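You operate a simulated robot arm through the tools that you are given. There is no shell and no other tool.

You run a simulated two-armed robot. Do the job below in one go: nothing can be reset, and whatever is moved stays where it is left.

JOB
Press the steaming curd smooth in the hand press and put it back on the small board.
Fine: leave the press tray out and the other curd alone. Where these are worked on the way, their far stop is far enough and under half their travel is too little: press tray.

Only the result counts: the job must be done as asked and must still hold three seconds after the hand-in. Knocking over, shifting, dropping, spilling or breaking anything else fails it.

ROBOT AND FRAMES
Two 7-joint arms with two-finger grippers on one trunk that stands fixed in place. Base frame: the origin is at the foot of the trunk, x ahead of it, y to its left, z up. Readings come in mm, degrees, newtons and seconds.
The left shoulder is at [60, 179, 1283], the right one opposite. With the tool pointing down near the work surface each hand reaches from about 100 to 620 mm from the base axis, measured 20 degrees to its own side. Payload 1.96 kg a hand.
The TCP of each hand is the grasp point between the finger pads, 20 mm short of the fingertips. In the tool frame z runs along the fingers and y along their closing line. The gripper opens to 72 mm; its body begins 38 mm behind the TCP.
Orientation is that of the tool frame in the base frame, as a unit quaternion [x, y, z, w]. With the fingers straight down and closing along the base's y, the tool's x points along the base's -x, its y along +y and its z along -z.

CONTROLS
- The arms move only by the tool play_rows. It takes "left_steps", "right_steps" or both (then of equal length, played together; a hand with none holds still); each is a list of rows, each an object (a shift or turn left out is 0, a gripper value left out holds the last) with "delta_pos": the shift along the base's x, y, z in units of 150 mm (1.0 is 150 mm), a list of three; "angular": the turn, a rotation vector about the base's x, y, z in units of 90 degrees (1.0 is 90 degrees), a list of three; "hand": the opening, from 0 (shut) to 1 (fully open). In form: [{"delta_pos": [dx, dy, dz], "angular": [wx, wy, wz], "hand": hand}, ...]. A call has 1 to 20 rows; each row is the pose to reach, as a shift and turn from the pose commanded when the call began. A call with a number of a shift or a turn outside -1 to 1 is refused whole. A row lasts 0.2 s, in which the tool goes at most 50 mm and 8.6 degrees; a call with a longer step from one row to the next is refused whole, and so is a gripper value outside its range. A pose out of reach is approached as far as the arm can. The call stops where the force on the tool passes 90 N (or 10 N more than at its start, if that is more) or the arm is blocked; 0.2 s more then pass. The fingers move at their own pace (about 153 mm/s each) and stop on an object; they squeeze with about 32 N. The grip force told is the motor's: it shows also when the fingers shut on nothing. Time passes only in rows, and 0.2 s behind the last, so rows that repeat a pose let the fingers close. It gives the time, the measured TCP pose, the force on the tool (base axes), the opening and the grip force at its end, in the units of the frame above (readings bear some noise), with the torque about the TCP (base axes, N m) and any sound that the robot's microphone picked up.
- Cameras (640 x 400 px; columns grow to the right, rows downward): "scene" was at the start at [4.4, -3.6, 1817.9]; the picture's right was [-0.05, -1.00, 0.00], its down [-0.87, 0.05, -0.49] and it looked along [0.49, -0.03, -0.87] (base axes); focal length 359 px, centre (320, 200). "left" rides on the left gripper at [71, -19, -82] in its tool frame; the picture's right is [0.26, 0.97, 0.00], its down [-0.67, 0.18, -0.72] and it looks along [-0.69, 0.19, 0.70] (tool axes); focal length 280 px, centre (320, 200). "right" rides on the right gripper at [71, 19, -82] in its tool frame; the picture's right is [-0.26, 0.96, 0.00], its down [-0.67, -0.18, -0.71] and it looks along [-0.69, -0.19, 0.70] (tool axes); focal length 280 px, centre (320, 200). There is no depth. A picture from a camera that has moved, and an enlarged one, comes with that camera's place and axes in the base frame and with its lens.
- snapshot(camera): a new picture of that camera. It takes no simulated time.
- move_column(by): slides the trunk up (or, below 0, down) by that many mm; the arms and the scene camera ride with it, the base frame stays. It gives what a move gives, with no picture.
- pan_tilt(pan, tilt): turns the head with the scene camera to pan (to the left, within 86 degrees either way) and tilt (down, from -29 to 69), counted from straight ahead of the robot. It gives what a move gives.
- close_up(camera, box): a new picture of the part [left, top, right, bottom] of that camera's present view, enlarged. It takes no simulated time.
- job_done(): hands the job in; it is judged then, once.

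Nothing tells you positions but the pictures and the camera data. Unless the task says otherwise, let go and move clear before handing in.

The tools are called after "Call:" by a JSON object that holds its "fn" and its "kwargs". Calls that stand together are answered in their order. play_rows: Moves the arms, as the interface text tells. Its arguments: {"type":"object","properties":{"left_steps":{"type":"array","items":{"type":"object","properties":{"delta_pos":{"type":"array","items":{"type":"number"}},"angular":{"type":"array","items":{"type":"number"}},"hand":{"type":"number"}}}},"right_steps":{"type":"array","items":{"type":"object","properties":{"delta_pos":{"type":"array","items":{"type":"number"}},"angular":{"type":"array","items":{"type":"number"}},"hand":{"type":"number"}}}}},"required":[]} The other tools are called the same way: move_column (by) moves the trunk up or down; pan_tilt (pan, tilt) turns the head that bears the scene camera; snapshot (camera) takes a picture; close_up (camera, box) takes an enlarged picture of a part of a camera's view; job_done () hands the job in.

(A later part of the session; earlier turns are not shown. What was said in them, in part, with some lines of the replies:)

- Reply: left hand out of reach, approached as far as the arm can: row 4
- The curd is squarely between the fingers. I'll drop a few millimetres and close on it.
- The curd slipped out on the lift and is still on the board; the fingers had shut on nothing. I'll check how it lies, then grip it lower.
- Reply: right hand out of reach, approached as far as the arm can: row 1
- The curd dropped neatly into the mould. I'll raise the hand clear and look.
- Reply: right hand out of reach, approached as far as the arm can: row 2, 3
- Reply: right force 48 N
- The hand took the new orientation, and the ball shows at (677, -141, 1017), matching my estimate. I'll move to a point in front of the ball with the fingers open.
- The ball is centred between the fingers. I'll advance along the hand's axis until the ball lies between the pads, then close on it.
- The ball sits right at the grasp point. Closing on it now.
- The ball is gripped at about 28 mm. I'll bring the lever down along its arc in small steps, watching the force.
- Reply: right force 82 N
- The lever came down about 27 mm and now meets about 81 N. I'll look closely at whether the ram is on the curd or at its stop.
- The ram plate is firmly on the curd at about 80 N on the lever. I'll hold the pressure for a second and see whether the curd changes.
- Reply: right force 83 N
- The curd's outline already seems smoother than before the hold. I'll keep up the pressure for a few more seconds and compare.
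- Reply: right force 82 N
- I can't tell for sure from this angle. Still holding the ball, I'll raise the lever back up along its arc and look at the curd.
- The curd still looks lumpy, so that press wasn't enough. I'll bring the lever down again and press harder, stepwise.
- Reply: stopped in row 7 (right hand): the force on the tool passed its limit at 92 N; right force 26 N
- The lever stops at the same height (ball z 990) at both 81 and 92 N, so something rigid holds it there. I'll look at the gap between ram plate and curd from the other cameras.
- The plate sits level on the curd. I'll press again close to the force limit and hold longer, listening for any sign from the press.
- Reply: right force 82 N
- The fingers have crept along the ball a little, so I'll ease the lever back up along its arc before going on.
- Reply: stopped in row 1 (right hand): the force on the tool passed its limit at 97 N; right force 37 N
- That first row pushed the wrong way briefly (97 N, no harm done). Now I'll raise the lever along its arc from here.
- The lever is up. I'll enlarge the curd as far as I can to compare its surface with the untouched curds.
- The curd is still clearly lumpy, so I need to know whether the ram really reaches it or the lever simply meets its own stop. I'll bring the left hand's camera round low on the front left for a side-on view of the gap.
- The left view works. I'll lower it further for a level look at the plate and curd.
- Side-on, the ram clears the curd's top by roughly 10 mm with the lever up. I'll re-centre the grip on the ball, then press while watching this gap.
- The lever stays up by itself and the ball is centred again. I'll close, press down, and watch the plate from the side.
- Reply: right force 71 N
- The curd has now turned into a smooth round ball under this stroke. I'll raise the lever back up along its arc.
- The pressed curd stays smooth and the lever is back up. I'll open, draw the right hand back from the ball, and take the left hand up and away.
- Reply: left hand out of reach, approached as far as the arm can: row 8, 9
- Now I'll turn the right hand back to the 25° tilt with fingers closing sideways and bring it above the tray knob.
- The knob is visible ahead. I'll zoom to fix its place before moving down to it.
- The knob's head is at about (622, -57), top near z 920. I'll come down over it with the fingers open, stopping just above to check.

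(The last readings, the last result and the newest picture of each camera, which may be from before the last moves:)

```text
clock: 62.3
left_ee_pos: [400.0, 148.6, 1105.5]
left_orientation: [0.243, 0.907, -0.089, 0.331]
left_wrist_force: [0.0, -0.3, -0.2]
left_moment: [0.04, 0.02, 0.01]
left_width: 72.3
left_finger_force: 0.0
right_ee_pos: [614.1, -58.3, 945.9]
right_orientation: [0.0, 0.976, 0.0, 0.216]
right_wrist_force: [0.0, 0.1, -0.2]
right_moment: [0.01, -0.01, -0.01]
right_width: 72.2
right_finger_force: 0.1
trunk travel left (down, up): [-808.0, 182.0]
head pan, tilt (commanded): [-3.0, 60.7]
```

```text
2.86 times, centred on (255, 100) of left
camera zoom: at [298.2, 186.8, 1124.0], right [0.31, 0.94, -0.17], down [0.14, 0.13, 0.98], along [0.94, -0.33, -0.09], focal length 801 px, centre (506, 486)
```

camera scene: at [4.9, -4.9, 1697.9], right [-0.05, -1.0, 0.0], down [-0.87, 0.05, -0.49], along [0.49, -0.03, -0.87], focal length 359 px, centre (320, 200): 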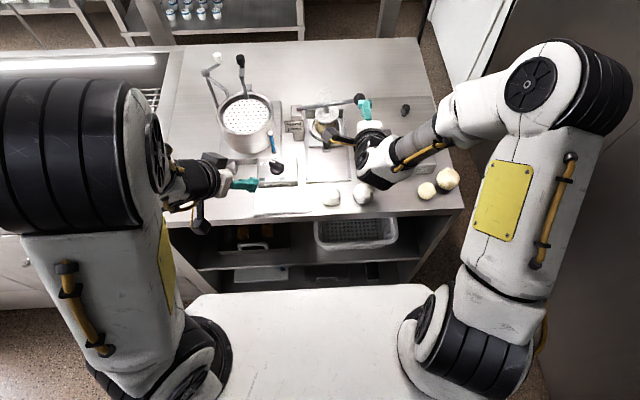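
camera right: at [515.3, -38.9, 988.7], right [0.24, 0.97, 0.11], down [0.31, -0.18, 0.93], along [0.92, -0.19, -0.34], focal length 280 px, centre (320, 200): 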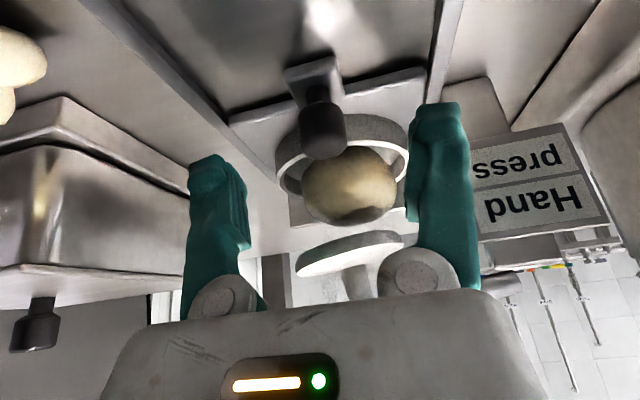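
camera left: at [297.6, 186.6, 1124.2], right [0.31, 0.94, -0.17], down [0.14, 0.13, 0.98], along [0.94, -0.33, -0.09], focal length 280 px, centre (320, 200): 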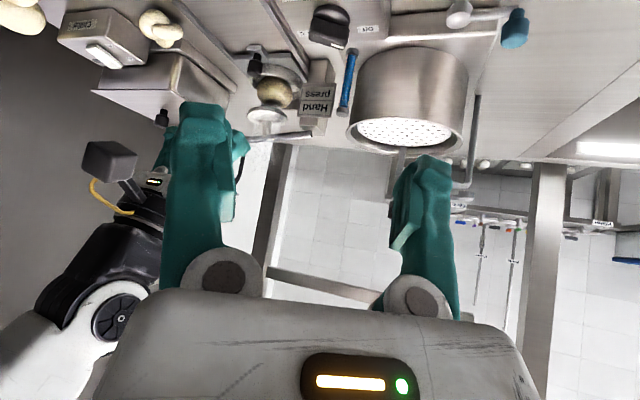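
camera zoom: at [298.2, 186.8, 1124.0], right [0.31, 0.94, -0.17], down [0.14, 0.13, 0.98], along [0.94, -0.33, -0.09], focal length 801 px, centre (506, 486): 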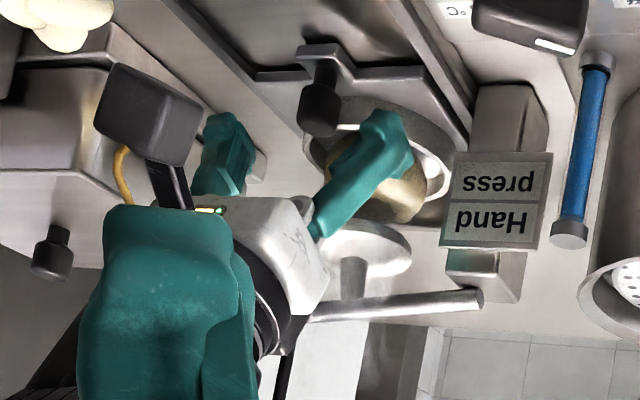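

The knob lies centred between the open fingers. I'll lower the last 24 mm and close on it.

Call:
{"fn": "play_rows", "kwargs": {"right_steps": [{"delta_pos": [0, 0.004, -0.06], "hand": 1}, {"delta_pos": [0, 0.004, -0.12], "hand": 1}, {"delta_pos": [0, 0.004, -0.16], "hand": 1}, {"delta_pos": [0, 0.004, -0.16], "hand": 1}]}}

Call:
{"fn": "snapshot", "kwargs": {"camera": "right"}}

Call:
{"fn": "close_up", "kwargs": {"camera": "left", "box": [150, 30, 360, 170]}}

```text
clock: 63.3
left_ee_pos: [399.4, 149.3, 1107.0]
left_orientation: [0.242, 0.907, -0.089, 0.332]
left_wrist_force: [1.0, -0.6, 0.1]
left_moment: [-0.01, 0.02, 0.02]
left_width: 72.0
left_finger_force: 0.1
right_ee_pos: [613.7, -56.7, 922.1]
right_orientation: [0.0, 0.976, 0.0, 0.217]
right_wrist_force: [-0.2, -0.2, -0.2]
right_moment: [0.03, -0.01, 0.0]
right_width: 72.0
right_finger_force: 0.0
trunk travel left (down, up): [-808.0, 182.0]
head pan, tilt (commanded): [-3.0, 60.7]
```

```text
taken
camera right: at [514.8, -36.6, 964.9], right [0.24, 0.97, 0.11], down [0.31, -0.18, 0.93], along [0.92, -0.19, -0.34], focal length 280 px, centre (320, 200)
```

right: 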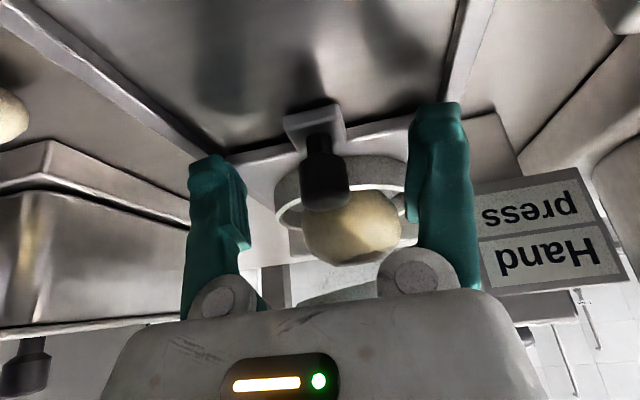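

```text
2.86 times, centred on (255, 100) of left
camera zoom: at [298.1, 186.8, 1124.0], right [0.31, 0.94, -0.17], down [0.14, 0.13, 0.98], along [0.94, -0.33, -0.09], focal length 801 px, centre (506, 486)
```

zoom: 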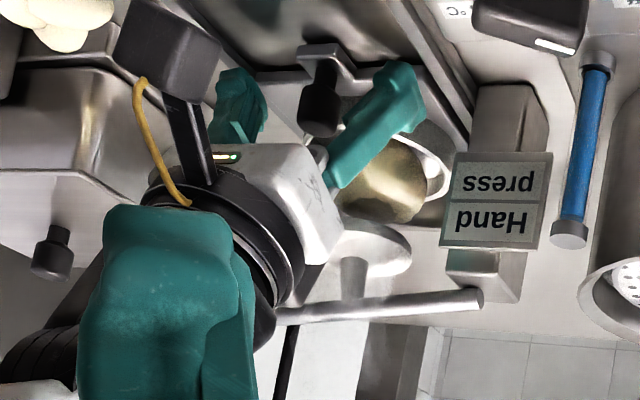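

No contact yet and the knob sits between the pads. Closing on it.

Call:
{"fn": "play_rows", "kwargs": {"right_steps": [{"delta_pos": [0, 0, 0], "hand": 0}, {"delta_pos": [0, 0, 0], "hand": 0}, {"delta_pos": [0, 0, 0], "hand": 0}, {"delta_pos": [0, 0, 0], "hand": 0}]}}

Call:
{"fn": "snapshot", "kwargs": {"camera": "right"}}

```text
clock: 64.3
left_ee_pos: [399.2, 150.6, 1105.4]
left_orientation: [0.243, 0.908, -0.089, 0.33]
left_wrist_force: [0.8, 0.7, 0.1]
left_moment: [0.01, -0.01, 0.02]
left_width: 72.2
left_finger_force: 0.0
right_ee_pos: [613.4, -55.6, 921.7]
right_orientation: [0.0, 0.976, 0.0, 0.216]
right_wrist_force: [0.6, 3.4, -2.9]
right_moment: [0.03, -0.06, 0.06]
right_width: 17.3
right_finger_force: 39.9
trunk travel left (down, up): [-808.0, 182.0]
head pan, tilt (commanded): [-3.0, 60.7]
```

```text
taken
camera right: at [514.9, -36.0, 964.8], right [0.24, 0.97, 0.11], down [0.31, -0.18, 0.93], along [0.92, -0.19, -0.34], focal length 280 px, centre (320, 200)
```

right: 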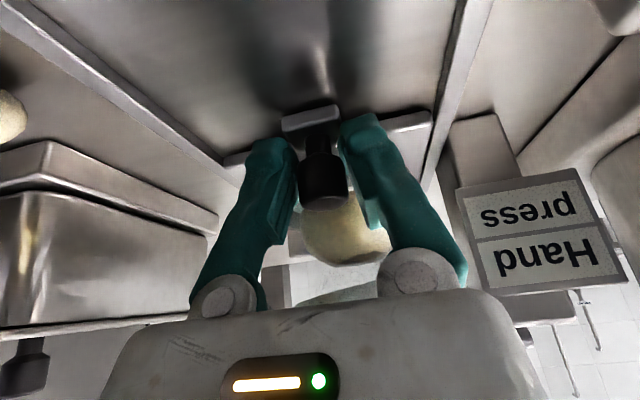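

The knob is gripped at 17 mm. I'll draw the tray out gently.

Call:
{"fn": "play_rows", "kwargs": {"right_steps": [{"delta_pos": [-0.02, 0, 0], "hand": 0}, {"delta_pos": [-0.05, 0, 0]}, {"delta_pos": [-0.09, 0, 0]}, {"delta_pos": [-0.13, 0, 0]}, {"delta_pos": [-0.17, 0, 0]}, {"delta_pos": [-0.21, 0, 0]}, {"delta_pos": [-0.25, 0, 0]}, {"delta_pos": [-0.29, 0, 0]}, {"delta_pos": [-0.33, 0, 0]}, {"delta_pos": [-0.37, 0, 0]}, {"delta_pos": [-0.41, 0, 0]}, {"delta_pos": [-0.45, 0, 0]}, {"delta_pos": [-0.48, 0, 0]}, {"delta_pos": [-0.5, 0, 0]}, {"delta_pos": [-0.5, 0, 0]}]}}

Call:
{"fn": "snapshot", "kwargs": {"camera": "right"}}

Call:
{"fn": "close_up", "kwargs": {"camera": "left", "box": [120, 0, 360, 170]}}

```text
clock: 67.5
left_ee_pos: [400.9, 150.6, 1105.6]
left_orientation: [0.243, 0.908, -0.09, 0.33]
left_wrist_force: [0.3, 0.6, 0.3]
left_moment: [0.01, 0.01, -0.01]
left_width: 71.9
left_finger_force: 0.1
right_ee_pos: [538.7, -55.9, 918.6]
right_orientation: [-0.001, 0.976, -0.001, 0.216]
right_wrist_force: [-0.4, 8.5, -21.2]
right_moment: [0.08, 0.19, -0.02]
right_width: 14.6
right_finger_force: 40.1
trunk travel left (down, up): [-808.0, 182.0]
head pan, tilt (commanded): [-3.0, 60.7]
```

```text
taken
camera right: at [441.5, -35.9, 962.9], right [0.24, 0.97, 0.11], down [0.31, -0.18, 0.93], along [0.92, -0.19, -0.34], focal length 280 px, centre (320, 200)
```

right: 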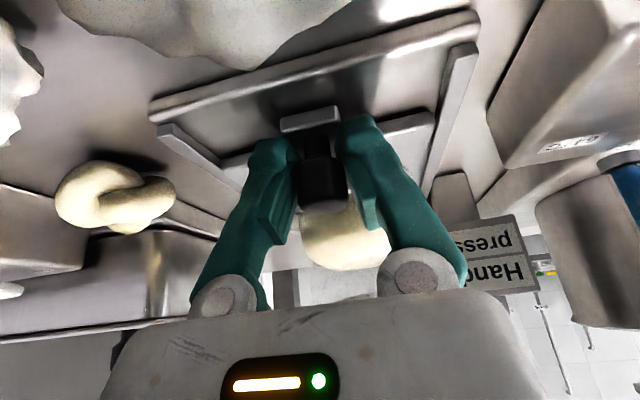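

```text
2.35 times, centred on (240, 85) of left
camera zoom: at [300.1, 187.9, 1123.1], right [0.31, 0.94, -0.17], down [0.14, 0.13, 0.98], along [0.94, -0.33, -0.09], focal length 660 px, centre (508, 471)
```

zoom: 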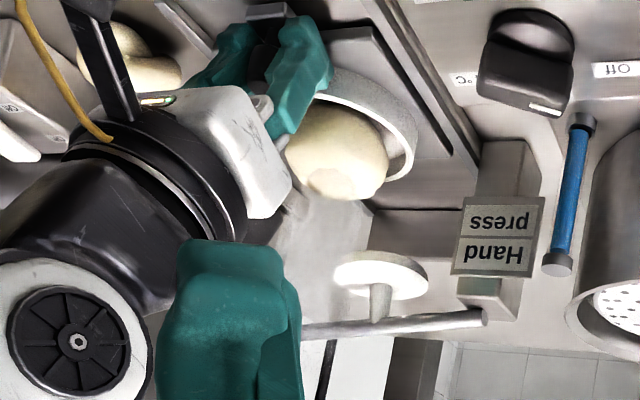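

The tray is nearly all the way out and the smooth curd rides in the mould. I'll pull the last bit to the stop.

Call:
{"fn": "play_rows", "kwargs": {"right_steps": [{"delta_pos": [-0.02, 0, 0], "hand": 0}, {"delta_pos": [-0.04, 0, 0]}, {"delta_pos": [-0.06, 0, 0]}, {"delta_pos": [-0.08, 0, 0]}, {"delta_pos": [-0.09, 0, 0]}]}}

Call:
{"fn": "snapshot", "kwargs": {"camera": "right"}}

```text
clock: 68.7
left_ee_pos: [400.9, 150.7, 1106.7]
left_orientation: [0.243, 0.908, -0.09, 0.33]
left_wrist_force: [0.6, -0.4, 0.1]
left_moment: [0.01, -0.01, 0.01]
left_width: 72.1
left_finger_force: 0.1
right_ee_pos: [525.8, -54.7, 918.5]
right_orientation: [-0.001, 0.976, -0.001, 0.216]
right_wrist_force: [-0.5, 8.7, -22.9]
right_moment: [0.02, 0.59, -0.03]
right_width: 14.5
right_finger_force: 40.4
trunk travel left (down, up): [-808.0, 182.0]
head pan, tilt (commanded): [-3.0, 60.7]
```

```text
taken
camera right: at [427.6, -35.9, 962.9], right [0.24, 0.97, 0.11], down [0.31, -0.18, 0.93], along [0.92, -0.19, -0.34], focal length 280 px, centre (320, 200)
```

right: 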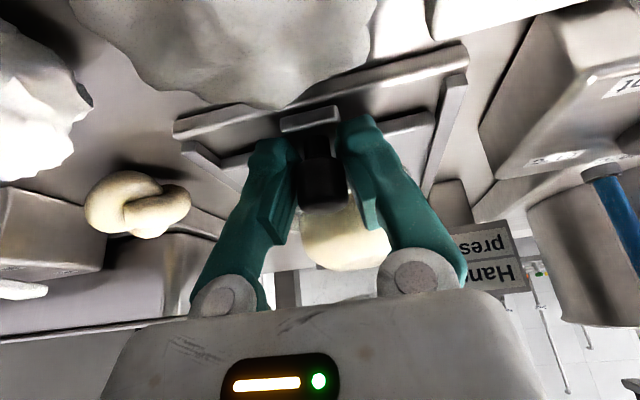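

The tray is about where it began. I'll pull a touch more to feel for the stop.

Call:
{"fn": "play_rows", "kwargs": {"right_steps": [{"delta_pos": [-0.02, 0, 0], "hand": 0}, {"delta_pos": [-0.035, 0, 0]}, {"delta_pos": [-0.035, 0, 0]}]}}

```text
clock: 69.5
left_ee_pos: [405.3, 150.2, 1105.2]
left_orientation: [0.243, 0.908, -0.09, 0.329]
left_wrist_force: [-0.5, 0.8, 0.3]
left_moment: [-0.03, 0.01, 0.02]
left_width: 72.1
left_finger_force: 0.1
right_ee_pos: [524.7, -54.1, 918.8]
right_orientation: [-0.001, 0.976, 0.0, 0.217]
right_wrist_force: [22.4, 6.8, -20.5]
right_moment: [-0.06, -0.27, 0.0]
right_width: 14.3
right_finger_force: 40.3
trunk travel left (down, up): [-808.0, 182.0]
head pan, tilt (commanded): [-3.0, 60.7]
```

The tray is fully out at its stop. I'll ease off, open, and rise clear of the knob.

Call:
{"fn": "play_rows", "kwargs": {"right_steps": [{"delta_pos": [0.03, 0, 0], "hand": 0}, {"delta_pos": [0.03, 0, 0.01], "hand": 1}, {"delta_pos": [0.03, 0, 0.01], "hand": 1}, {"delta_pos": [0.03, 0, 0.15], "hand": 1}, {"delta_pos": [0.03, 0, 0.4], "hand": 1}, {"delta_pos": [0.0, 0, 0.65], "hand": 1}, {"delta_pos": [-0.1, 0, 0.8], "hand": 1}, {"delta_pos": [-0.1, 0, 0.8], "hand": 1}]}}

Call:
{"fn": "snapshot", "kwargs": {"camera": "right"}}

Call:
{"fn": "close_up", "kwargs": {"camera": "left", "box": [120, 0, 360, 170]}}

Call:
{"fn": "snapshot", "kwargs": {"camera": "scene"}}

```text
clock: 71.3
left_ee_pos: [400.3, 150.1, 1106.8]
left_orientation: [0.244, 0.907, -0.09, 0.33]
left_wrist_force: [1.0, 0.3, -1.2]
left_moment: [0.02, -0.01, 0.02]
left_width: 71.9
left_finger_force: 0.0
right_ee_pos: [504.7, -56.4, 1043.1]
right_orientation: [-0.001, 0.976, -0.001, 0.216]
right_wrist_force: [-0.2, -0.1, 0.5]
right_moment: [0.04, 0.01, 0.02]
right_width: 72.1
right_finger_force: 0.1
trunk travel left (down, up): [-808.0, 182.0]
head pan, tilt (commanded): [-3.0, 60.7]
```

```text
taken
camera right: at [406.1, -36.3, 1086.4], right [0.24, 0.97, 0.11], down [0.31, -0.18, 0.93], along [0.92, -0.19, -0.34], focal length 280 px, centre (320, 200)
```

right: 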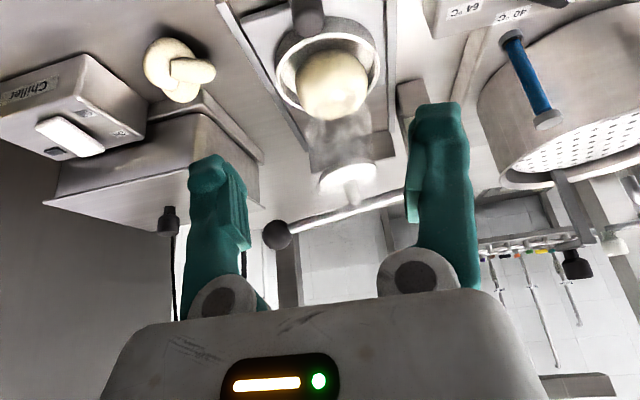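

```text
2.35 times, centred on (240, 85) of left
camera zoom: at [298.8, 186.9, 1123.8], right [0.31, 0.94, -0.17], down [0.14, 0.13, 0.98], along [0.94, -0.33, -0.09], focal length 660 px, centre (508, 471)
```

zoom: 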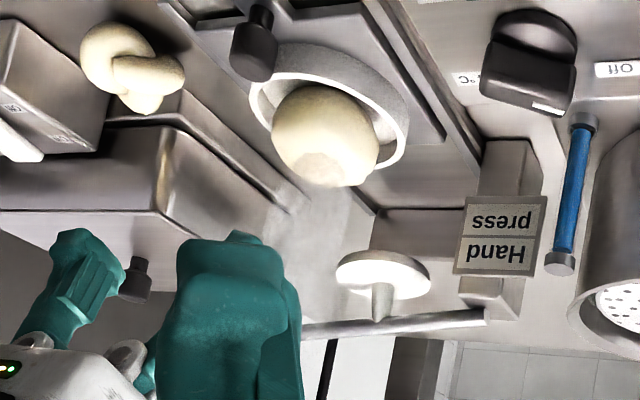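

```text
taken
camera scene: at [5.5, -3.5, 1697.9], right [-0.05, -1.0, 0.0], down [-0.87, 0.05, -0.49], along [0.49, -0.03, -0.87], focal length 359 px, centre (320, 200)
```

scene: 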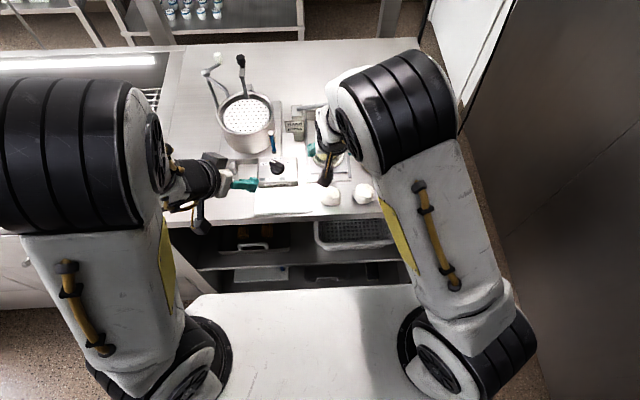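

The tray is out with the smooth, steaming curd in the mould. I'll send the left arm back out of the way and, with the right hand upright again, look down to locate the curd precisely.

Call:
{"fn": "play_rows", "kwargs": {"left_steps": [{"delta_pos": [-0.08, 0.1, 0.1], "angular": [0.0145, 0.0543, 0.04]}, {"delta_pos": [-0.16, 0.2, 0.2], "angular": [0.029, 0.1085, 0.08]}, {"delta_pos": [-0.24, 0.3, 0.3], "angular": [0.0436, 0.1628, 0.12]}, {"delta_pos": [-0.32, 0.4, 0.4], "angular": [0.0581, 0.217, 0.16]}, {"delta_pos": [-0.4, 0.5, 0.5], "angular": [0.0727, 0.2713, 0.2]}, {"delta_pos": [-0.45, 0.65, 0.55], "angular": [0.0872, 0.3255, 0.24]}, {"delta_pos": [-0.5, 0.75, 0.6], "angular": [0.1017, 0.3798, 0.28]}, {"delta_pos": [-0.5, 0.75, 0.6], "angular": [0.1163, 0.434, 0.3195]}], "right_steps": [{"delta_pos": [0, 0, 0], "angular": [0, 0.07, 0], "hand": 1}, {"delta_pos": [0, 0, 0], "angular": [0, 0.14, 0]}, {"delta_pos": [0, 0, 0], "angular": [0, 0.21, 0]}, {"delta_pos": [0.05, 0, -0.02], "angular": [0, 0.278, 0]}, {"delta_pos": [0.1, 0, -0.05], "angular": [0, 0.278, 0]}, {"delta_pos": [0.2, 0, -0.1], "angular": [0, 0.278, 0]}, {"delta_pos": [0.25, 0, -0.15], "angular": [0, 0.278, 0]}, {"delta_pos": [0.25, 0, -0.15], "angular": [0, 0.278, 0]}]}}

Call:
{"fn": "snapshot", "kwargs": {"camera": "right"}}

Call:
{"fn": "snapshot", "kwargs": {"camera": "scene"}}

Call:
{"fn": "snapshot", "kwargs": {"camera": "left"}}

```text
clock: 73.1
left_ee_pos: [324.1, 261.3, 1198.2]
left_orientation: [0.0, 1.0, 0.002, 0.002]
left_wrist_force: [0.1, 0.7, 0.4]
left_moment: [0.02, -0.01, 0.02]
left_width: 72.1
left_finger_force: 0.0
right_ee_pos: [541.7, -57.2, 1019.5]
right_orientation: [0.0, 1.0, 0.0, 0.0]
right_wrist_force: [0.4, -0.1, -1.0]
right_moment: [0.03, -0.01, -0.02]
right_width: 72.0
right_finger_force: 0.0
trunk travel left (down, up): [-808.0, 182.0]
head pan, tilt (commanded): [-3.0, 60.7]
```

```text
taken
camera right: at [471.8, -37.1, 1100.7], right [0.26, 0.97, 0.0], down [0.67, -0.18, 0.72], along [0.69, -0.19, -0.7], focal length 280 px, centre (320, 200)
```

right: 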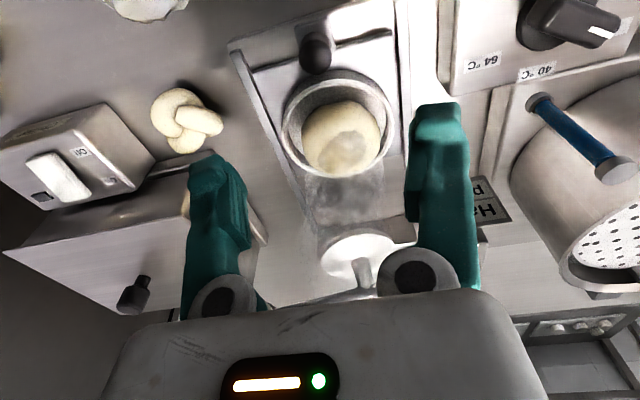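

```text
taken
camera scene: at [4.9, -4.5, 1697.9], right [-0.05, -1.0, 0.0], down [-0.87, 0.05, -0.49], along [0.49, -0.03, -0.87], focal length 359 px, centre (320, 200)
```

scene: 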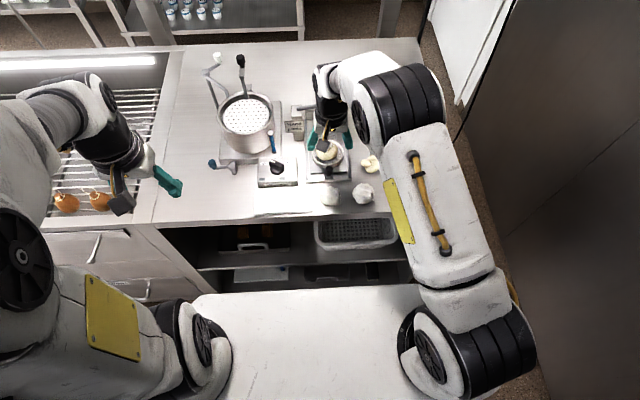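

```text
taken
camera left: at [254.2, 243.1, 1279.4], right [-0.26, 0.96, 0.0], down [0.67, 0.18, 0.72], along [0.69, 0.19, -0.7], focal length 280 px, centre (320, 200)
```

left: 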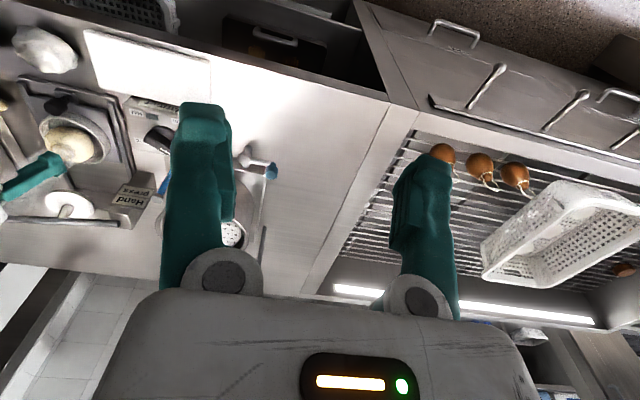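

Call:
{"fn": "close_up", "kwargs": {"camera": "right", "box": [260, 40, 420, 210]}}

Call:
{"fn": "close_up", "kwargs": {"camera": "left", "box": [0, 70, 130, 200]}}

Call:
{"fn": "close_up", "kwargs": {"camera": "scene", "box": [300, 120, 360, 180]}}

```text
2.35 times, centred on (340, 125) of right
camera zoom: at [471.8, -37.1, 1100.7], right [0.26, 0.97, 0.0], down [0.67, -0.18, 0.72], along [0.69, -0.19, -0.7], focal length 660 px, centre (273, 376)
```

zoom: 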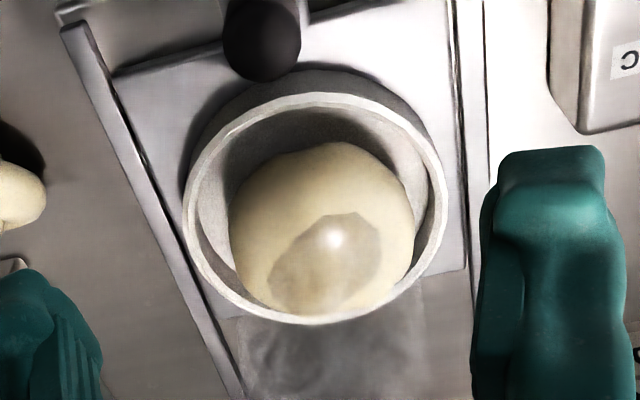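

```text
3.08 times, centred on (65, 135) of left
camera zoom: at [254.2, 243.1, 1279.4], right [-0.26, 0.96, 0.0], down [0.67, 0.18, 0.72], along [0.69, 0.19, -0.7], focal length 863 px, centre (1105, 400)
```

zoom: 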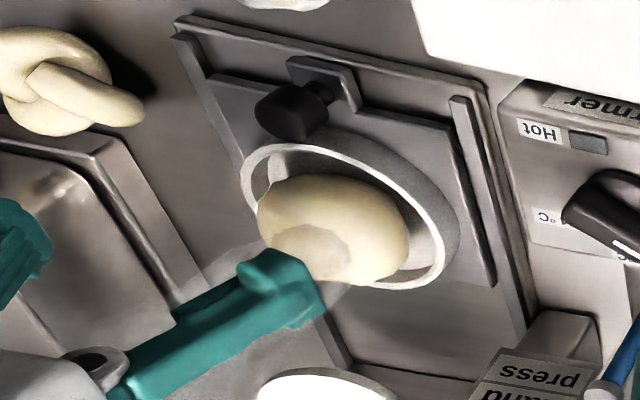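

```text
6.67 times, centred on (330, 150) of scene
camera zoom: at [4.9, -4.5, 1697.9], right [-0.05, -1.0, 0.0], down [-0.87, 0.05, -0.49], along [0.49, -0.03, -0.87], focal length 2395 px, centre (253, 533)
```

zoom: 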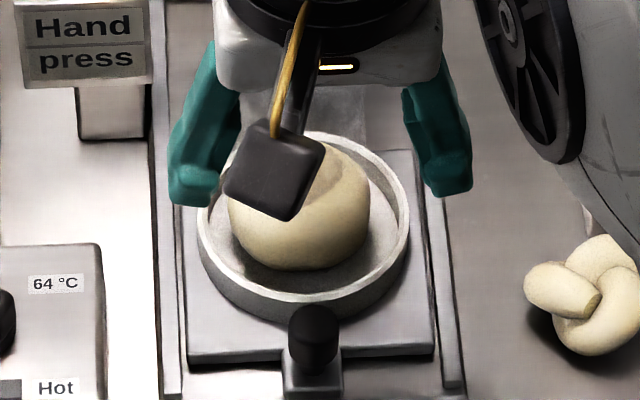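

The pressed curd is about 57 mm round, centred near (587, -53). I'll go above it and check the alignment before lowering.

Call:
{"fn": "play_rows", "kwargs": {"right_steps": [{"delta_pos": [0.1, 0.01, -0.04], "hand": 1}, {"delta_pos": [0.2, 0.02, -0.08]}, {"delta_pos": [0.3, 0.025, -0.13]}, {"delta_pos": [0.302, 0.025, -0.28]}, {"delta_pos": [0.302, 0.025, -0.28]}]}}

Call:
{"fn": "close_up", "kwargs": {"camera": "right", "box": [160, 0, 480, 200]}}

Call:
{"fn": "close_up", "kwargs": {"camera": "left", "box": [0, 70, 130, 200]}}

```text
clock: 74.3
left_ee_pos: [324.3, 263.2, 1197.8]
left_orientation: [0.0, 1.0, 0.0, 0.002]
left_wrist_force: [0.2, 0.5, -0.1]
left_moment: [-0.01, 0.02, -0.01]
left_width: 72.0
left_finger_force: 0.1
right_ee_pos: [588.2, -52.2, 975.4]
right_orientation: [0.0, 1.0, 0.0, 0.0]
right_wrist_force: [1.0, -0.3, 0.3]
right_moment: [0.0, -0.01, 0.0]
right_width: 72.1
right_finger_force: 0.2
right hand out of reach, approached as far as the arm can: row 3
trunk travel left (down, up): [-808.0, 182.0]
head pan, tilt (commanded): [-3.0, 60.7]
```

```text
2.00 times, centred on (320, 100) of right
camera zoom: at [517.7, -32.9, 1056.2], right [0.26, 0.97, 0.0], down [0.67, -0.18, 0.72], along [0.69, -0.19, -0.7], focal length 561 px, centre (320, 400)
```

zoom: 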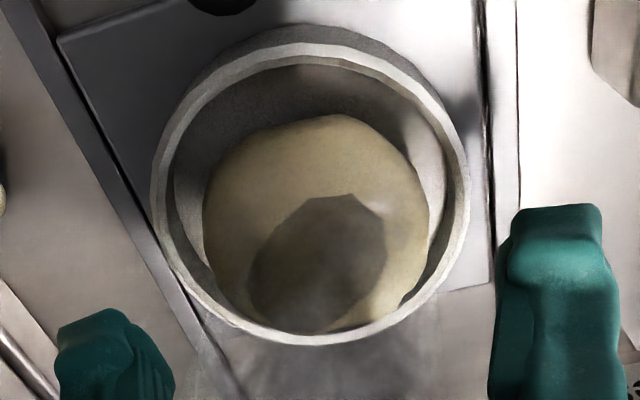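

```text
3.08 times, centred on (65, 135) of left
camera zoom: at [253.5, 243.8, 1279.2], right [-0.26, 0.97, 0.0], down [0.67, 0.18, 0.72], along [0.69, 0.19, -0.69], focal length 863 px, centre (1105, 400)
```

zoom: 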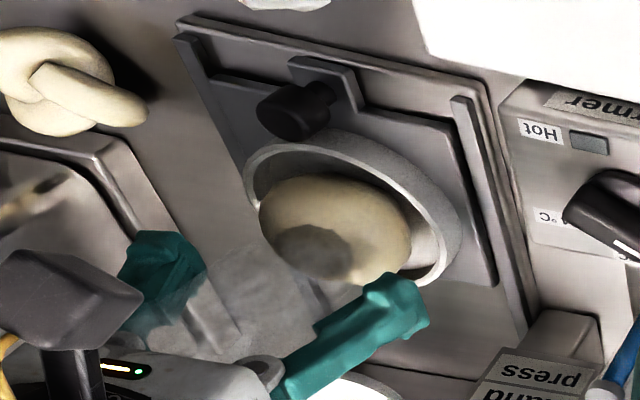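

The hand is aligned within about 2 mm. I'll lower so the fingertips stop just above the rim and grip the curd.

Call:
{"fn": "play_rows", "kwargs": {"right_steps": [{"delta_pos": [-0.012, -0.006, -0.1], "hand": 1}, {"delta_pos": [-0.012, -0.006, -0.19]}, {"delta_pos": [-0.012, -0.006, -0.245]}, {"delta_pos": [-0.012, -0.006, -0.255]}, {"delta_pos": [-0.012, -0.006, -0.255]}]}}

Call:
{"fn": "snapshot", "kwargs": {"camera": "right"}}

```text
clock: 75.5
left_ee_pos: [324.5, 263.1, 1196.6]
left_orientation: [0.0, 1.0, 0.001, 0.003]
left_wrist_force: [0.5, 0.3, 0.4]
left_moment: [-0.01, 0.0, 0.02]
left_width: 72.1
left_finger_force: 0.1
right_ee_pos: [584.9, -52.3, 937.8]
right_orientation: [0.0, 1.0, 0.001, 0.0]
right_wrist_force: [-0.8, -0.3, 0.8]
right_moment: [0.03, 0.03, 0.0]
right_width: 71.9
right_finger_force: 0.0
trunk travel left (down, up): [-808.0, 182.0]
head pan, tilt (commanded): [-3.0, 60.7]
```

```text
taken
camera right: at [514.4, -33.4, 1018.2], right [0.26, 0.97, 0.0], down [0.67, -0.18, 0.72], along [0.69, -0.19, -0.7], focal length 280 px, centre (320, 200)
```

right: 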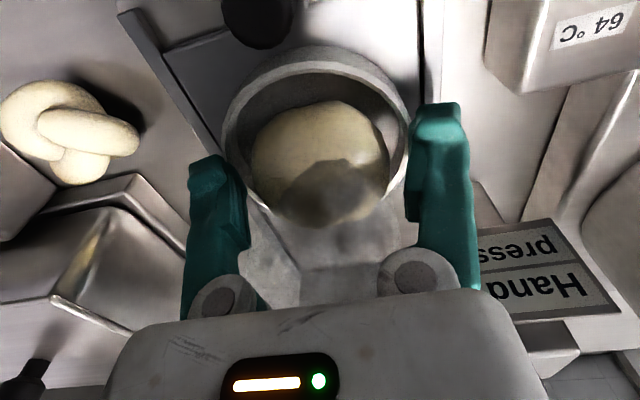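

No contact yet. I'll lower a few more millimetres, feeling for the rim.

Call:
{"fn": "play_rows", "kwargs": {"right_steps": [{"delta_pos": [0.005, -0.005, -0.013], "hand": 1}, {"delta_pos": [0.005, -0.005, -0.026]}, {"delta_pos": [0.005, -0.005, -0.026]}]}}

```text
clock: 76.3
left_ee_pos: [324.7, 263.3, 1198.6]
left_orientation: [0.0, 1.0, 0.002, 0.003]
left_wrist_force: [0.1, -0.1, -0.1]
left_moment: [0.0, 0.03, 0.01]
left_width: 72.3
left_finger_force: 0.1
right_ee_pos: [586.4, -53.3, 933.3]
right_orientation: [0.001, 1.0, 0.0, 0.0]
right_wrist_force: [-1.1, -0.5, 0.0]
right_moment: [-0.03, 0.01, 0.02]
right_width: 71.8
right_finger_force: 0.0
trunk travel left (down, up): [-808.0, 182.0]
head pan, tilt (commanded): [-3.0, 60.7]
```

Still free at 933. A little lower again.

Call:
{"fn": "play_rows", "kwargs": {"right_steps": [{"delta_pos": [0, 0, -0.01], "hand": 1}, {"delta_pos": [0, 0, -0.022]}, {"delta_pos": [0, 0, -0.022]}]}}

Call:
{"fn": "snapshot", "kwargs": {"camera": "right"}}

```text
clock: 77.1
left_ee_pos: [322.9, 263.7, 1198.3]
left_orientation: [0.001, 1.0, 0.0, 0.004]
left_wrist_force: [-1.0, -0.9, -0.2]
left_moment: [-0.01, -0.02, 0.03]
left_width: 72.1
left_finger_force: 0.0
right_ee_pos: [586.3, -52.2, 933.1]
right_orientation: [0.0, 1.0, 0.0, 0.004]
right_wrist_force: [6.7, -4.2, 23.1]
right_moment: [-1.07, -0.14, 0.15]
right_width: 71.9
right_finger_force: 0.0
trunk travel left (down, up): [-808.0, 182.0]
head pan, tilt (commanded): [-3.0, 60.7]
```

```text
taken
camera right: at [515.1, -34.2, 1013.7], right [0.26, 0.97, 0.0], down [0.67, -0.18, 0.72], along [0.7, -0.19, -0.69], focal length 280 px, centre (320, 200)
```

right: 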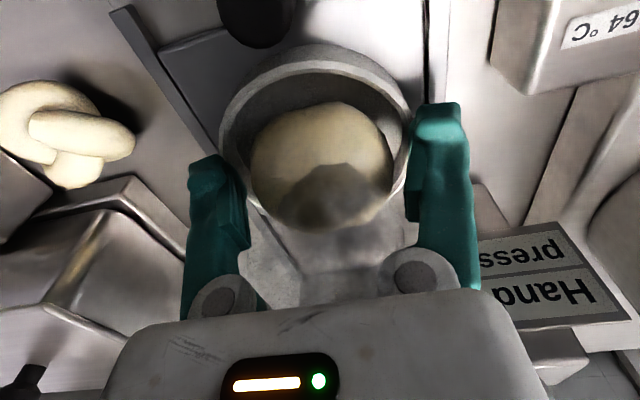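

The tip touches the rim at 933, so the rim is at about 913. I'll come up a couple of millimetres and close on the curd.

Call:
{"fn": "play_rows", "kwargs": {"right_steps": [{"delta_pos": [0, -0.003, 0.032], "hand": 1}, {"delta_pos": [0, -0.003, 0.032], "hand": 0}, {"delta_pos": [0, -0.003, 0.032], "hand": 0}, {"delta_pos": [0, -0.003, 0.032], "hand": 0}, {"delta_pos": [0, -0.003, 0.032], "hand": 0}]}}

Call:
{"fn": "snapshot", "kwargs": {"camera": "right"}}

```text
clock: 78.3
left_ee_pos: [322.9, 264.3, 1198.2]
left_orientation: [-0.001, 1.0, 0.0, 0.002]
left_wrist_force: [-0.4, -0.4, 0.0]
left_moment: [-0.02, 0.0, 0.05]
left_width: 71.8
left_finger_force: 0.1
right_ee_pos: [584.8, -53.0, 935.2]
right_orientation: [0.0, 1.0, 0.001, 0.0]
right_wrist_force: [-2.2, 3.9, 9.5]
right_moment: [0.44, 0.02, 0.02]
right_width: 55.2
right_finger_force: 31.9
trunk travel left (down, up): [-808.0, 182.0]
head pan, tilt (commanded): [-3.0, 60.7]
```

```text
taken
camera right: at [514.6, -33.5, 1016.2], right [0.26, 0.97, 0.0], down [0.67, -0.18, 0.72], along [0.69, -0.19, -0.7], focal length 280 px, centre (320, 200)
```

right: 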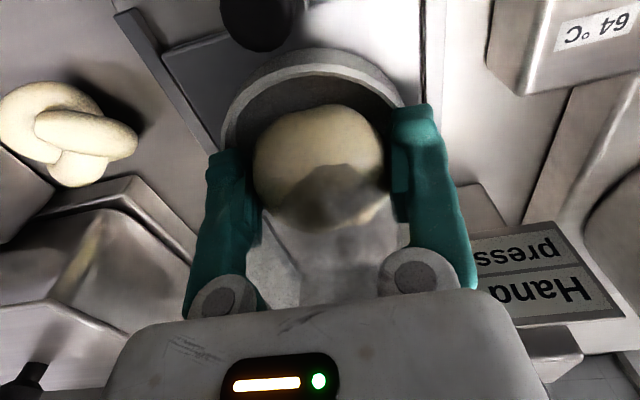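

Gripped at 55 mm. I'll lift slowly and check that it holds.

Call:
{"fn": "play_rows", "kwargs": {"right_steps": [{"delta_pos": [0, 0, 0.02], "hand": 0}, {"delta_pos": [0, 0, 0.045]}, {"delta_pos": [0, 0, 0.075]}, {"delta_pos": [0, 0, 0.1]}, {"delta_pos": [0, 0, 0.1]}]}}

Call:
{"fn": "snapshot", "kwargs": {"camera": "right"}}

Call:
{"fn": "close_up", "kwargs": {"camera": "left", "box": [0, 70, 130, 200]}}

```text
clock: 79.5
left_ee_pos: [324.6, 263.5, 1197.5]
left_orientation: [0.0, 1.0, 0.001, 0.002]
left_wrist_force: [0.2, -0.3, -0.2]
left_moment: [0.01, -0.02, -0.01]
left_width: 72.3
left_finger_force: 0.0
right_ee_pos: [585.4, -54.6, 948.9]
right_orientation: [0.0, 1.0, 0.001, 0.0]
right_wrist_force: [0.0, 0.2, -0.7]
right_moment: [-0.01, -0.01, -0.01]
right_width: 55.0
right_finger_force: 32.0
trunk travel left (down, up): [-808.0, 182.0]
head pan, tilt (commanded): [-3.0, 60.7]
```

```text
taken
camera right: at [515.6, -34.9, 1030.5], right [0.26, 0.97, 0.0], down [0.67, -0.18, 0.72], along [0.69, -0.19, -0.7], focal length 280 px, centre (320, 200)
```

right: 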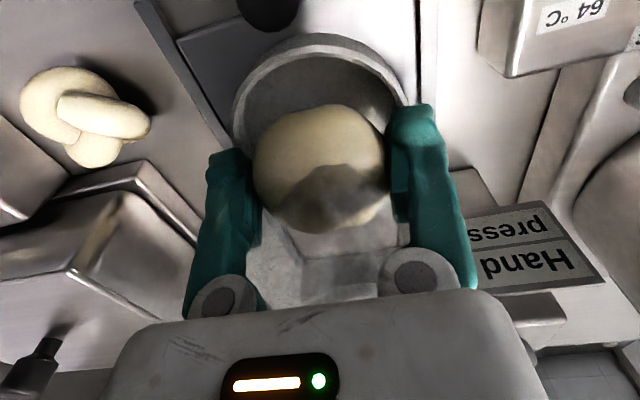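

```text
3.08 times, centred on (65, 135) of left
camera zoom: at [253.7, 243.9, 1279.1], right [-0.26, 0.97, 0.0], down [0.67, 0.18, 0.72], along [0.69, 0.19, -0.7], focal length 863 px, centre (1105, 400)
```

zoom: 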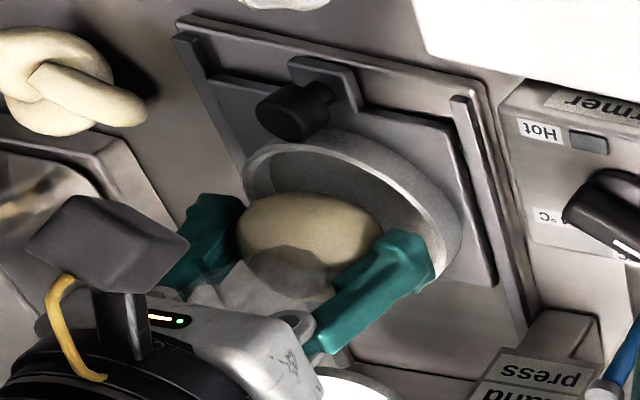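

It holds. I'll raise it further and carry it smoothly back over the small board.

Call:
{"fn": "play_rows", "kwargs": {"right_steps": [{"delta_pos": [0, 0, 0.06], "hand": 0}, {"delta_pos": [0, 0, 0.14]}, {"delta_pos": [0, 0, 0.22]}, {"delta_pos": [-0.03, 0.03, 0.28]}, {"delta_pos": [-0.1, 0.1, 0.3]}, {"delta_pos": [-0.19, 0.2, 0.3]}, {"delta_pos": [-0.29, 0.3, 0.3]}, {"delta_pos": [-0.39, 0.4, 0.3]}, {"delta_pos": [-0.49, 0.5, 0.3]}, {"delta_pos": [-0.59, 0.6, 0.3]}, {"delta_pos": [-0.67, 0.69, 0.3]}, {"delta_pos": [-0.74, 0.76, 0.3]}, {"delta_pos": [-0.78, 0.803, 0.3]}, {"delta_pos": [-0.78, 0.803, 0.3]}]}}

Call:
{"fn": "snapshot", "kwargs": {"camera": "right"}}

Call:
{"fn": "close_up", "kwargs": {"camera": "left", "box": [0, 0, 230, 200]}}

Call:
{"fn": "close_up", "kwargs": {"camera": "scene", "box": [230, 110, 400, 230]}}

```text
clock: 82.5
left_ee_pos: [324.8, 263.8, 1196.9]
left_orientation: [0.0, 1.0, 0.001, 0.003]
left_wrist_force: [-0.3, -0.5, 0.6]
left_moment: [-0.02, -0.01, -0.01]
left_width: 72.2
left_finger_force: 0.1
right_ee_pos: [469.9, 67.3, 993.2]
right_orientation: [0.0, 1.0, 0.0, 0.0]
right_wrist_force: [0.1, -0.5, -0.7]
right_moment: [0.01, 0.03, -0.03]
right_width: 55.2
right_finger_force: 32.0
trunk travel left (down, up): [-808.0, 182.0]
head pan, tilt (commanded): [-3.0, 60.7]
```

```text
taken
camera right: at [399.4, 86.0, 1074.7], right [0.26, 0.97, 0.0], down [0.67, -0.18, 0.72], along [0.69, -0.19, -0.7], focal length 280 px, centre (320, 200)
```

right: 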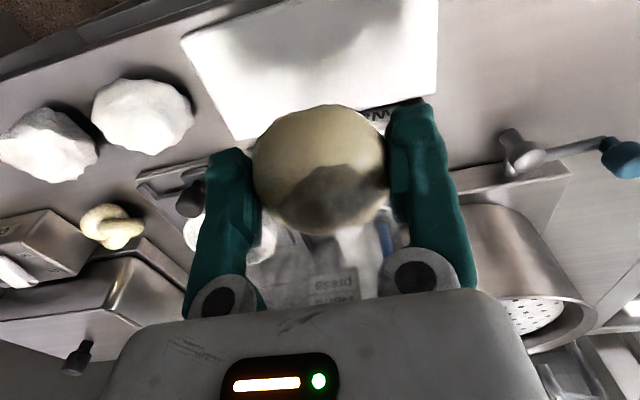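

```text
2.00 times, centred on (115, 100) of left
camera zoom: at [253.9, 243.8, 1279.1], right [-0.26, 0.97, 0.0], down [0.67, 0.18, 0.72], along [0.69, 0.19, -0.7], focal length 561 px, centre (730, 400)
```

zoom: 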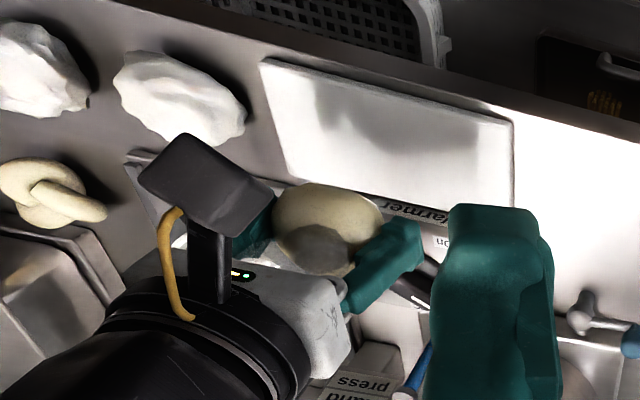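

```text
3.33 times, centred on (315, 170) of scene
camera zoom: at [4.6, -3.6, 1697.9], right [-0.05, -1.0, 0.0], down [-0.87, 0.05, -0.49], along [0.49, -0.03, -0.87], focal length 1198 px, centre (337, 300)
```

zoom: 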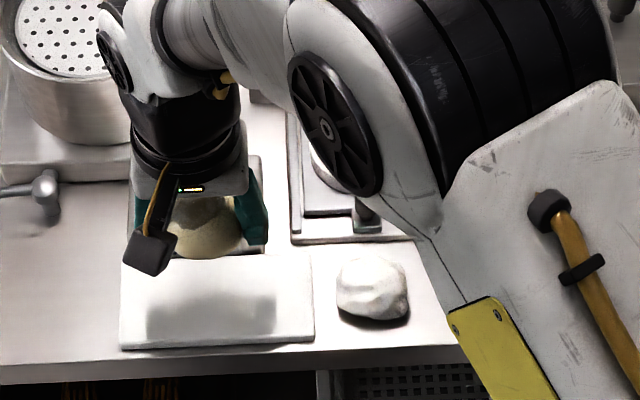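

The curd hangs right over the middle of the board, which hasn't moved. I'll lower it in steps and feel for the board.

Call:
{"fn": "play_rows", "kwargs": {"right_steps": [{"delta_pos": [-0.005, -0.005, -0.1], "hand": 0}, {"delta_pos": [-0.008, -0.008, -0.2]}, {"delta_pos": [-0.008, -0.008, -0.3]}, {"delta_pos": [-0.008, -0.008, -0.38]}, {"delta_pos": [-0.008, -0.008, -0.43]}, {"delta_pos": [-0.008, -0.008, -0.455]}, {"delta_pos": [-0.008, -0.008, -0.455]}]}}

Call:
{"fn": "snapshot", "kwargs": {"camera": "right"}}

Call:
{"fn": "close_up", "kwargs": {"camera": "left", "box": [60, 0, 230, 140]}}

```text
clock: 84.1
left_ee_pos: [324.3, 263.3, 1197.9]
left_orientation: [0.0, 1.0, 0.0, 0.003]
left_wrist_force: [0.4, -0.3, -0.1]
left_moment: [0.02, -0.03, 0.01]
left_width: 72.0
left_finger_force: 0.0
right_ee_pos: [468.6, 65.6, 927.0]
right_orientation: [0.0, 1.0, 0.0, 0.0]
right_wrist_force: [-0.2, 0.1, 0.0]
right_moment: [-0.03, 0.01, -0.02]
right_width: 55.1
right_finger_force: 31.8
trunk travel left (down, up): [-808.0, 182.0]
head pan, tilt (commanded): [-3.0, 60.7]
```

```text
taken
camera right: at [397.6, 84.6, 1007.8], right [0.26, 0.97, 0.0], down [0.67, -0.18, 0.72], along [0.69, -0.19, -0.7], focal length 280 px, centre (320, 200)
```

right: 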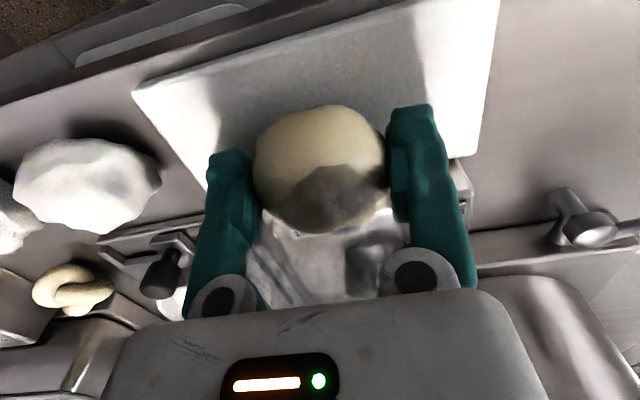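

```text
2.86 times, centred on (145, 70) of left
camera zoom: at [253.8, 243.9, 1279.1], right [-0.26, 0.97, 0.0], down [0.67, 0.18, 0.72], along [0.69, 0.19, -0.7], focal length 801 px, centre (820, 571)
```

zoom: 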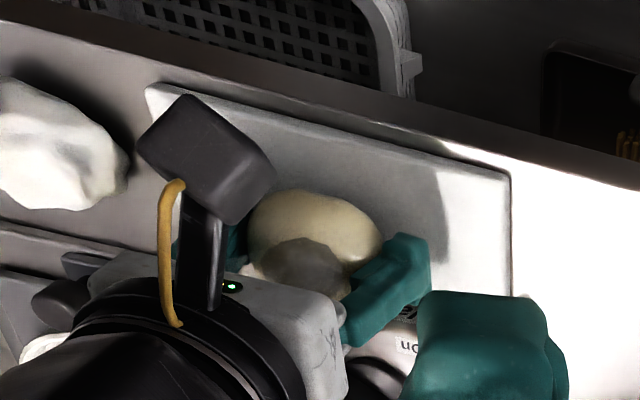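

Near the board with no contact yet at 927. I'll lower in 2–3 mm steps until the curd touches down.

Call:
{"fn": "play_rows", "kwargs": {"right_steps": [{"delta_pos": [0, 0, -0.015], "hand": 0}, {"delta_pos": [0, 0, -0.03]}, {"delta_pos": [0, 0, -0.03]}]}}

```text
clock: 84.9
left_ee_pos: [324.3, 263.7, 1198.4]
left_orientation: [0.0, 1.0, 0.001, 0.003]
left_wrist_force: [-0.1, 0.1, 0.7]
left_moment: [-0.01, -0.04, -0.03]
left_width: 71.9
left_finger_force: 0.1
right_ee_pos: [468.0, 64.8, 922.2]
right_orientation: [0.0, 1.0, -0.001, 0.0]
right_wrist_force: [0.0, -0.5, 4.7]
right_moment: [-0.04, -0.01, -0.01]
right_width: 55.1
right_finger_force: 31.7
trunk travel left (down, up): [-808.0, 182.0]
head pan, tilt (commanded): [-3.0, 60.7]
```

The curd has touched the board (about 5 N). I'll open the fingers here.

Call:
{"fn": "play_rows", "kwargs": {"right_steps": [{"delta_pos": [0, 0, -0.003], "hand": 0}, {"delta_pos": [0, 0, -0.003], "hand": 1}, {"delta_pos": [0, 0, -0.003], "hand": 1}, {"delta_pos": [0, 0, -0.003], "hand": 1}]}}

Call:
{"fn": "snapshot", "kwargs": {"camera": "right"}}

```text
clock: 85.9
left_ee_pos: [325.2, 262.8, 1195.9]
left_orientation: [0.0, 1.0, 0.001, 0.002]
left_wrist_force: [0.5, -0.9, 0.0]
left_moment: [-0.05, -0.01, -0.01]
left_width: 72.0
left_finger_force: 0.0
right_ee_pos: [469.0, 65.2, 921.8]
right_orientation: [0.0, 1.0, 0.0, 0.0]
right_wrist_force: [-0.3, -0.8, 0.3]
right_moment: [-0.03, 0.02, 0.0]
right_width: 72.3
right_finger_force: 0.1
trunk travel left (down, up): [-808.0, 182.0]
head pan, tilt (commanded): [-3.0, 60.7]
```

```text
taken
camera right: at [398.3, 84.3, 1003.0], right [0.26, 0.97, 0.0], down [0.67, -0.18, 0.72], along [0.69, -0.19, -0.7], focal length 280 px, centre (320, 200)
```

right: 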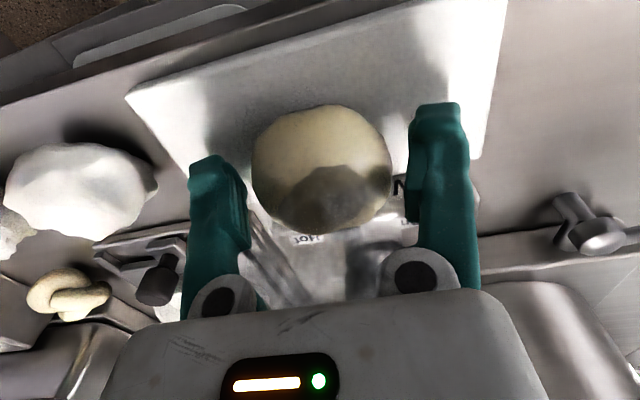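

The curd rests still on the board. I'll rise straight up, then move back clear.

Call:
{"fn": "play_rows", "kwargs": {"right_steps": [{"delta_pos": [0, 0, 0.08], "hand": 1}, {"delta_pos": [0, 0, 0.22]}, {"delta_pos": [0, 0, 0.42]}, {"delta_pos": [0, 0, 0.66]}, {"delta_pos": [-0.1, -0.15, 0.85]}, {"delta_pos": [-0.25, -0.4, 0.95]}, {"delta_pos": [-0.4, -0.65, 1.0]}, {"delta_pos": [-0.55, -0.9, 1.0]}, {"delta_pos": [-0.55, -0.9, 1.0]}]}}

Call:
{"fn": "snapshot", "kwargs": {"camera": "scene"}}

Call:
{"fn": "snapshot", "kwargs": {"camera": "left"}}

Call:
{"fn": "snapshot", "kwargs": {"camera": "right"}}

```text
clock: 87.9
left_ee_pos: [325.4, 264.8, 1196.3]
left_orientation: [0.0, 1.0, 0.001, 0.002]
left_wrist_force: [0.2, 1.4, 0.0]
left_moment: [0.01, 0.03, -0.04]
left_width: 72.2
left_finger_force: 0.0
right_ee_pos: [387.8, -68.9, 1070.5]
right_orientation: [0.0, 1.0, 0.0, 0.0]
right_wrist_force: [0.0, -0.7, -0.1]
right_moment: [-0.03, 0.03, 0.0]
right_width: 71.8
right_finger_force: 0.0
trunk travel left (down, up): [-808.0, 182.0]
head pan, tilt (commanded): [-3.0, 60.7]
```

```text
taken
camera scene: at [4.9, -2.6, 1697.9], right [-0.05, -1.0, 0.0], down [-0.87, 0.05, -0.49], along [0.49, -0.03, -0.87], focal length 359 px, centre (320, 200)
```

scene: 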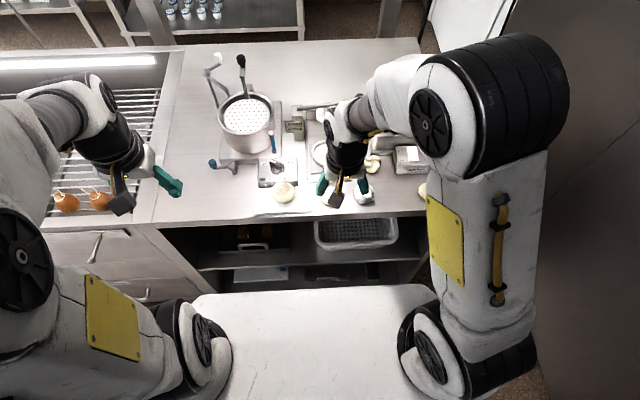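

```text
taken
camera left: at [254.1, 244.5, 1278.9], right [-0.26, 0.97, 0.0], down [0.67, 0.18, 0.72], along [0.69, 0.19, -0.7], focal length 280 px, centre (320, 200)
```

left: 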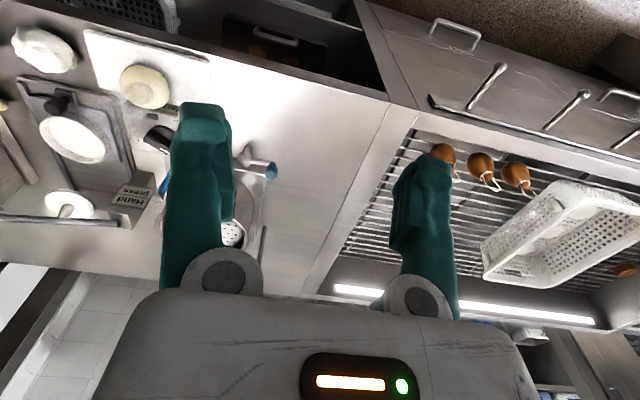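

```text
taken
camera right: at [316.6, -49.2, 1151.6], right [0.26, 0.97, 0.0], down [0.67, -0.18, 0.72], along [0.69, -0.19, -0.7], focal length 280 px, centre (320, 200)
```

right: 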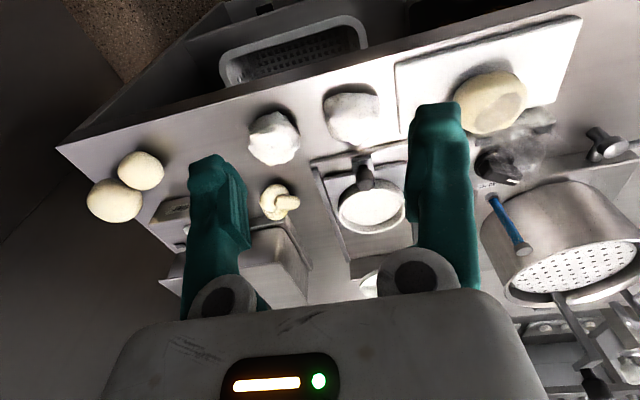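

Curd is on the board, tray out. I'll check closely that everything is in its place before handing in.

Call:
{"fn": "close_up", "kwargs": {"camera": "left", "box": [0, 0, 230, 240]}}

Call:
{"fn": "close_up", "kwargs": {"camera": "scene", "box": [240, 130, 400, 230]}}

```text
1.67 times, centred on (115, 120) of left
camera zoom: at [254.1, 244.5, 1278.9], right [-0.26, 0.97, 0.0], down [0.67, 0.18, 0.72], along [0.69, 0.19, -0.7], focal length 467 px, centre (662, 333)
```

zoom: 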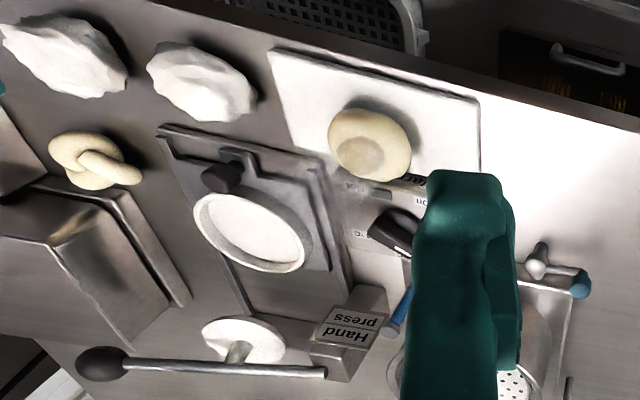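

```text
4.00 times, centred on (320, 180) of scene
camera zoom: at [4.9, -2.6, 1697.9], right [-0.05, -1.0, 0.0], down [-0.87, 0.05, -0.49], along [0.49, -0.03, -0.87], focal length 1437 px, centre (320, 280)
```

zoom: 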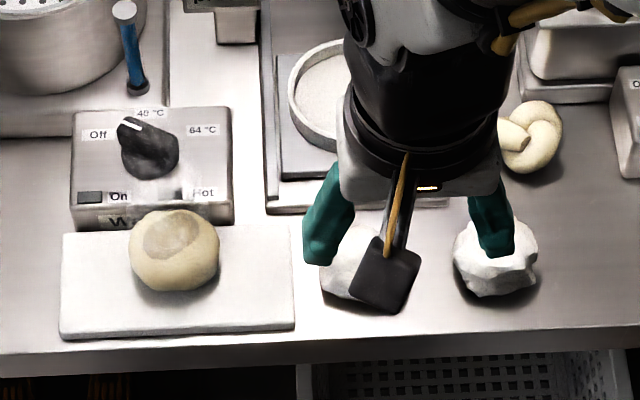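

The smooth curd rests in the middle of the small board, the press tray is out at its stop, the lever is up, and the other curds and tools are where they were. Both hands are clear, so I'm handing in.

Call:
{"fn": "job_done", "kwargs": {}}

```text
The job is handed in.
```

The steaming curd is pressed smooth and back in the middle of the small board. I've handed the job in, but no verdict came back.

- **Press:** the tray is fully out at its stop and empty, and the lever is back up. It took three strokes of the lever before the curd turned smooth.
- **First lift:** the curd slipped out of the fingers and stayed on the board without shifting, so I gripped it lower the second time.
- **Everything else:** in the last pictures the other curds, the board, the warmer and the chiller are where they started. Both hands are clear.
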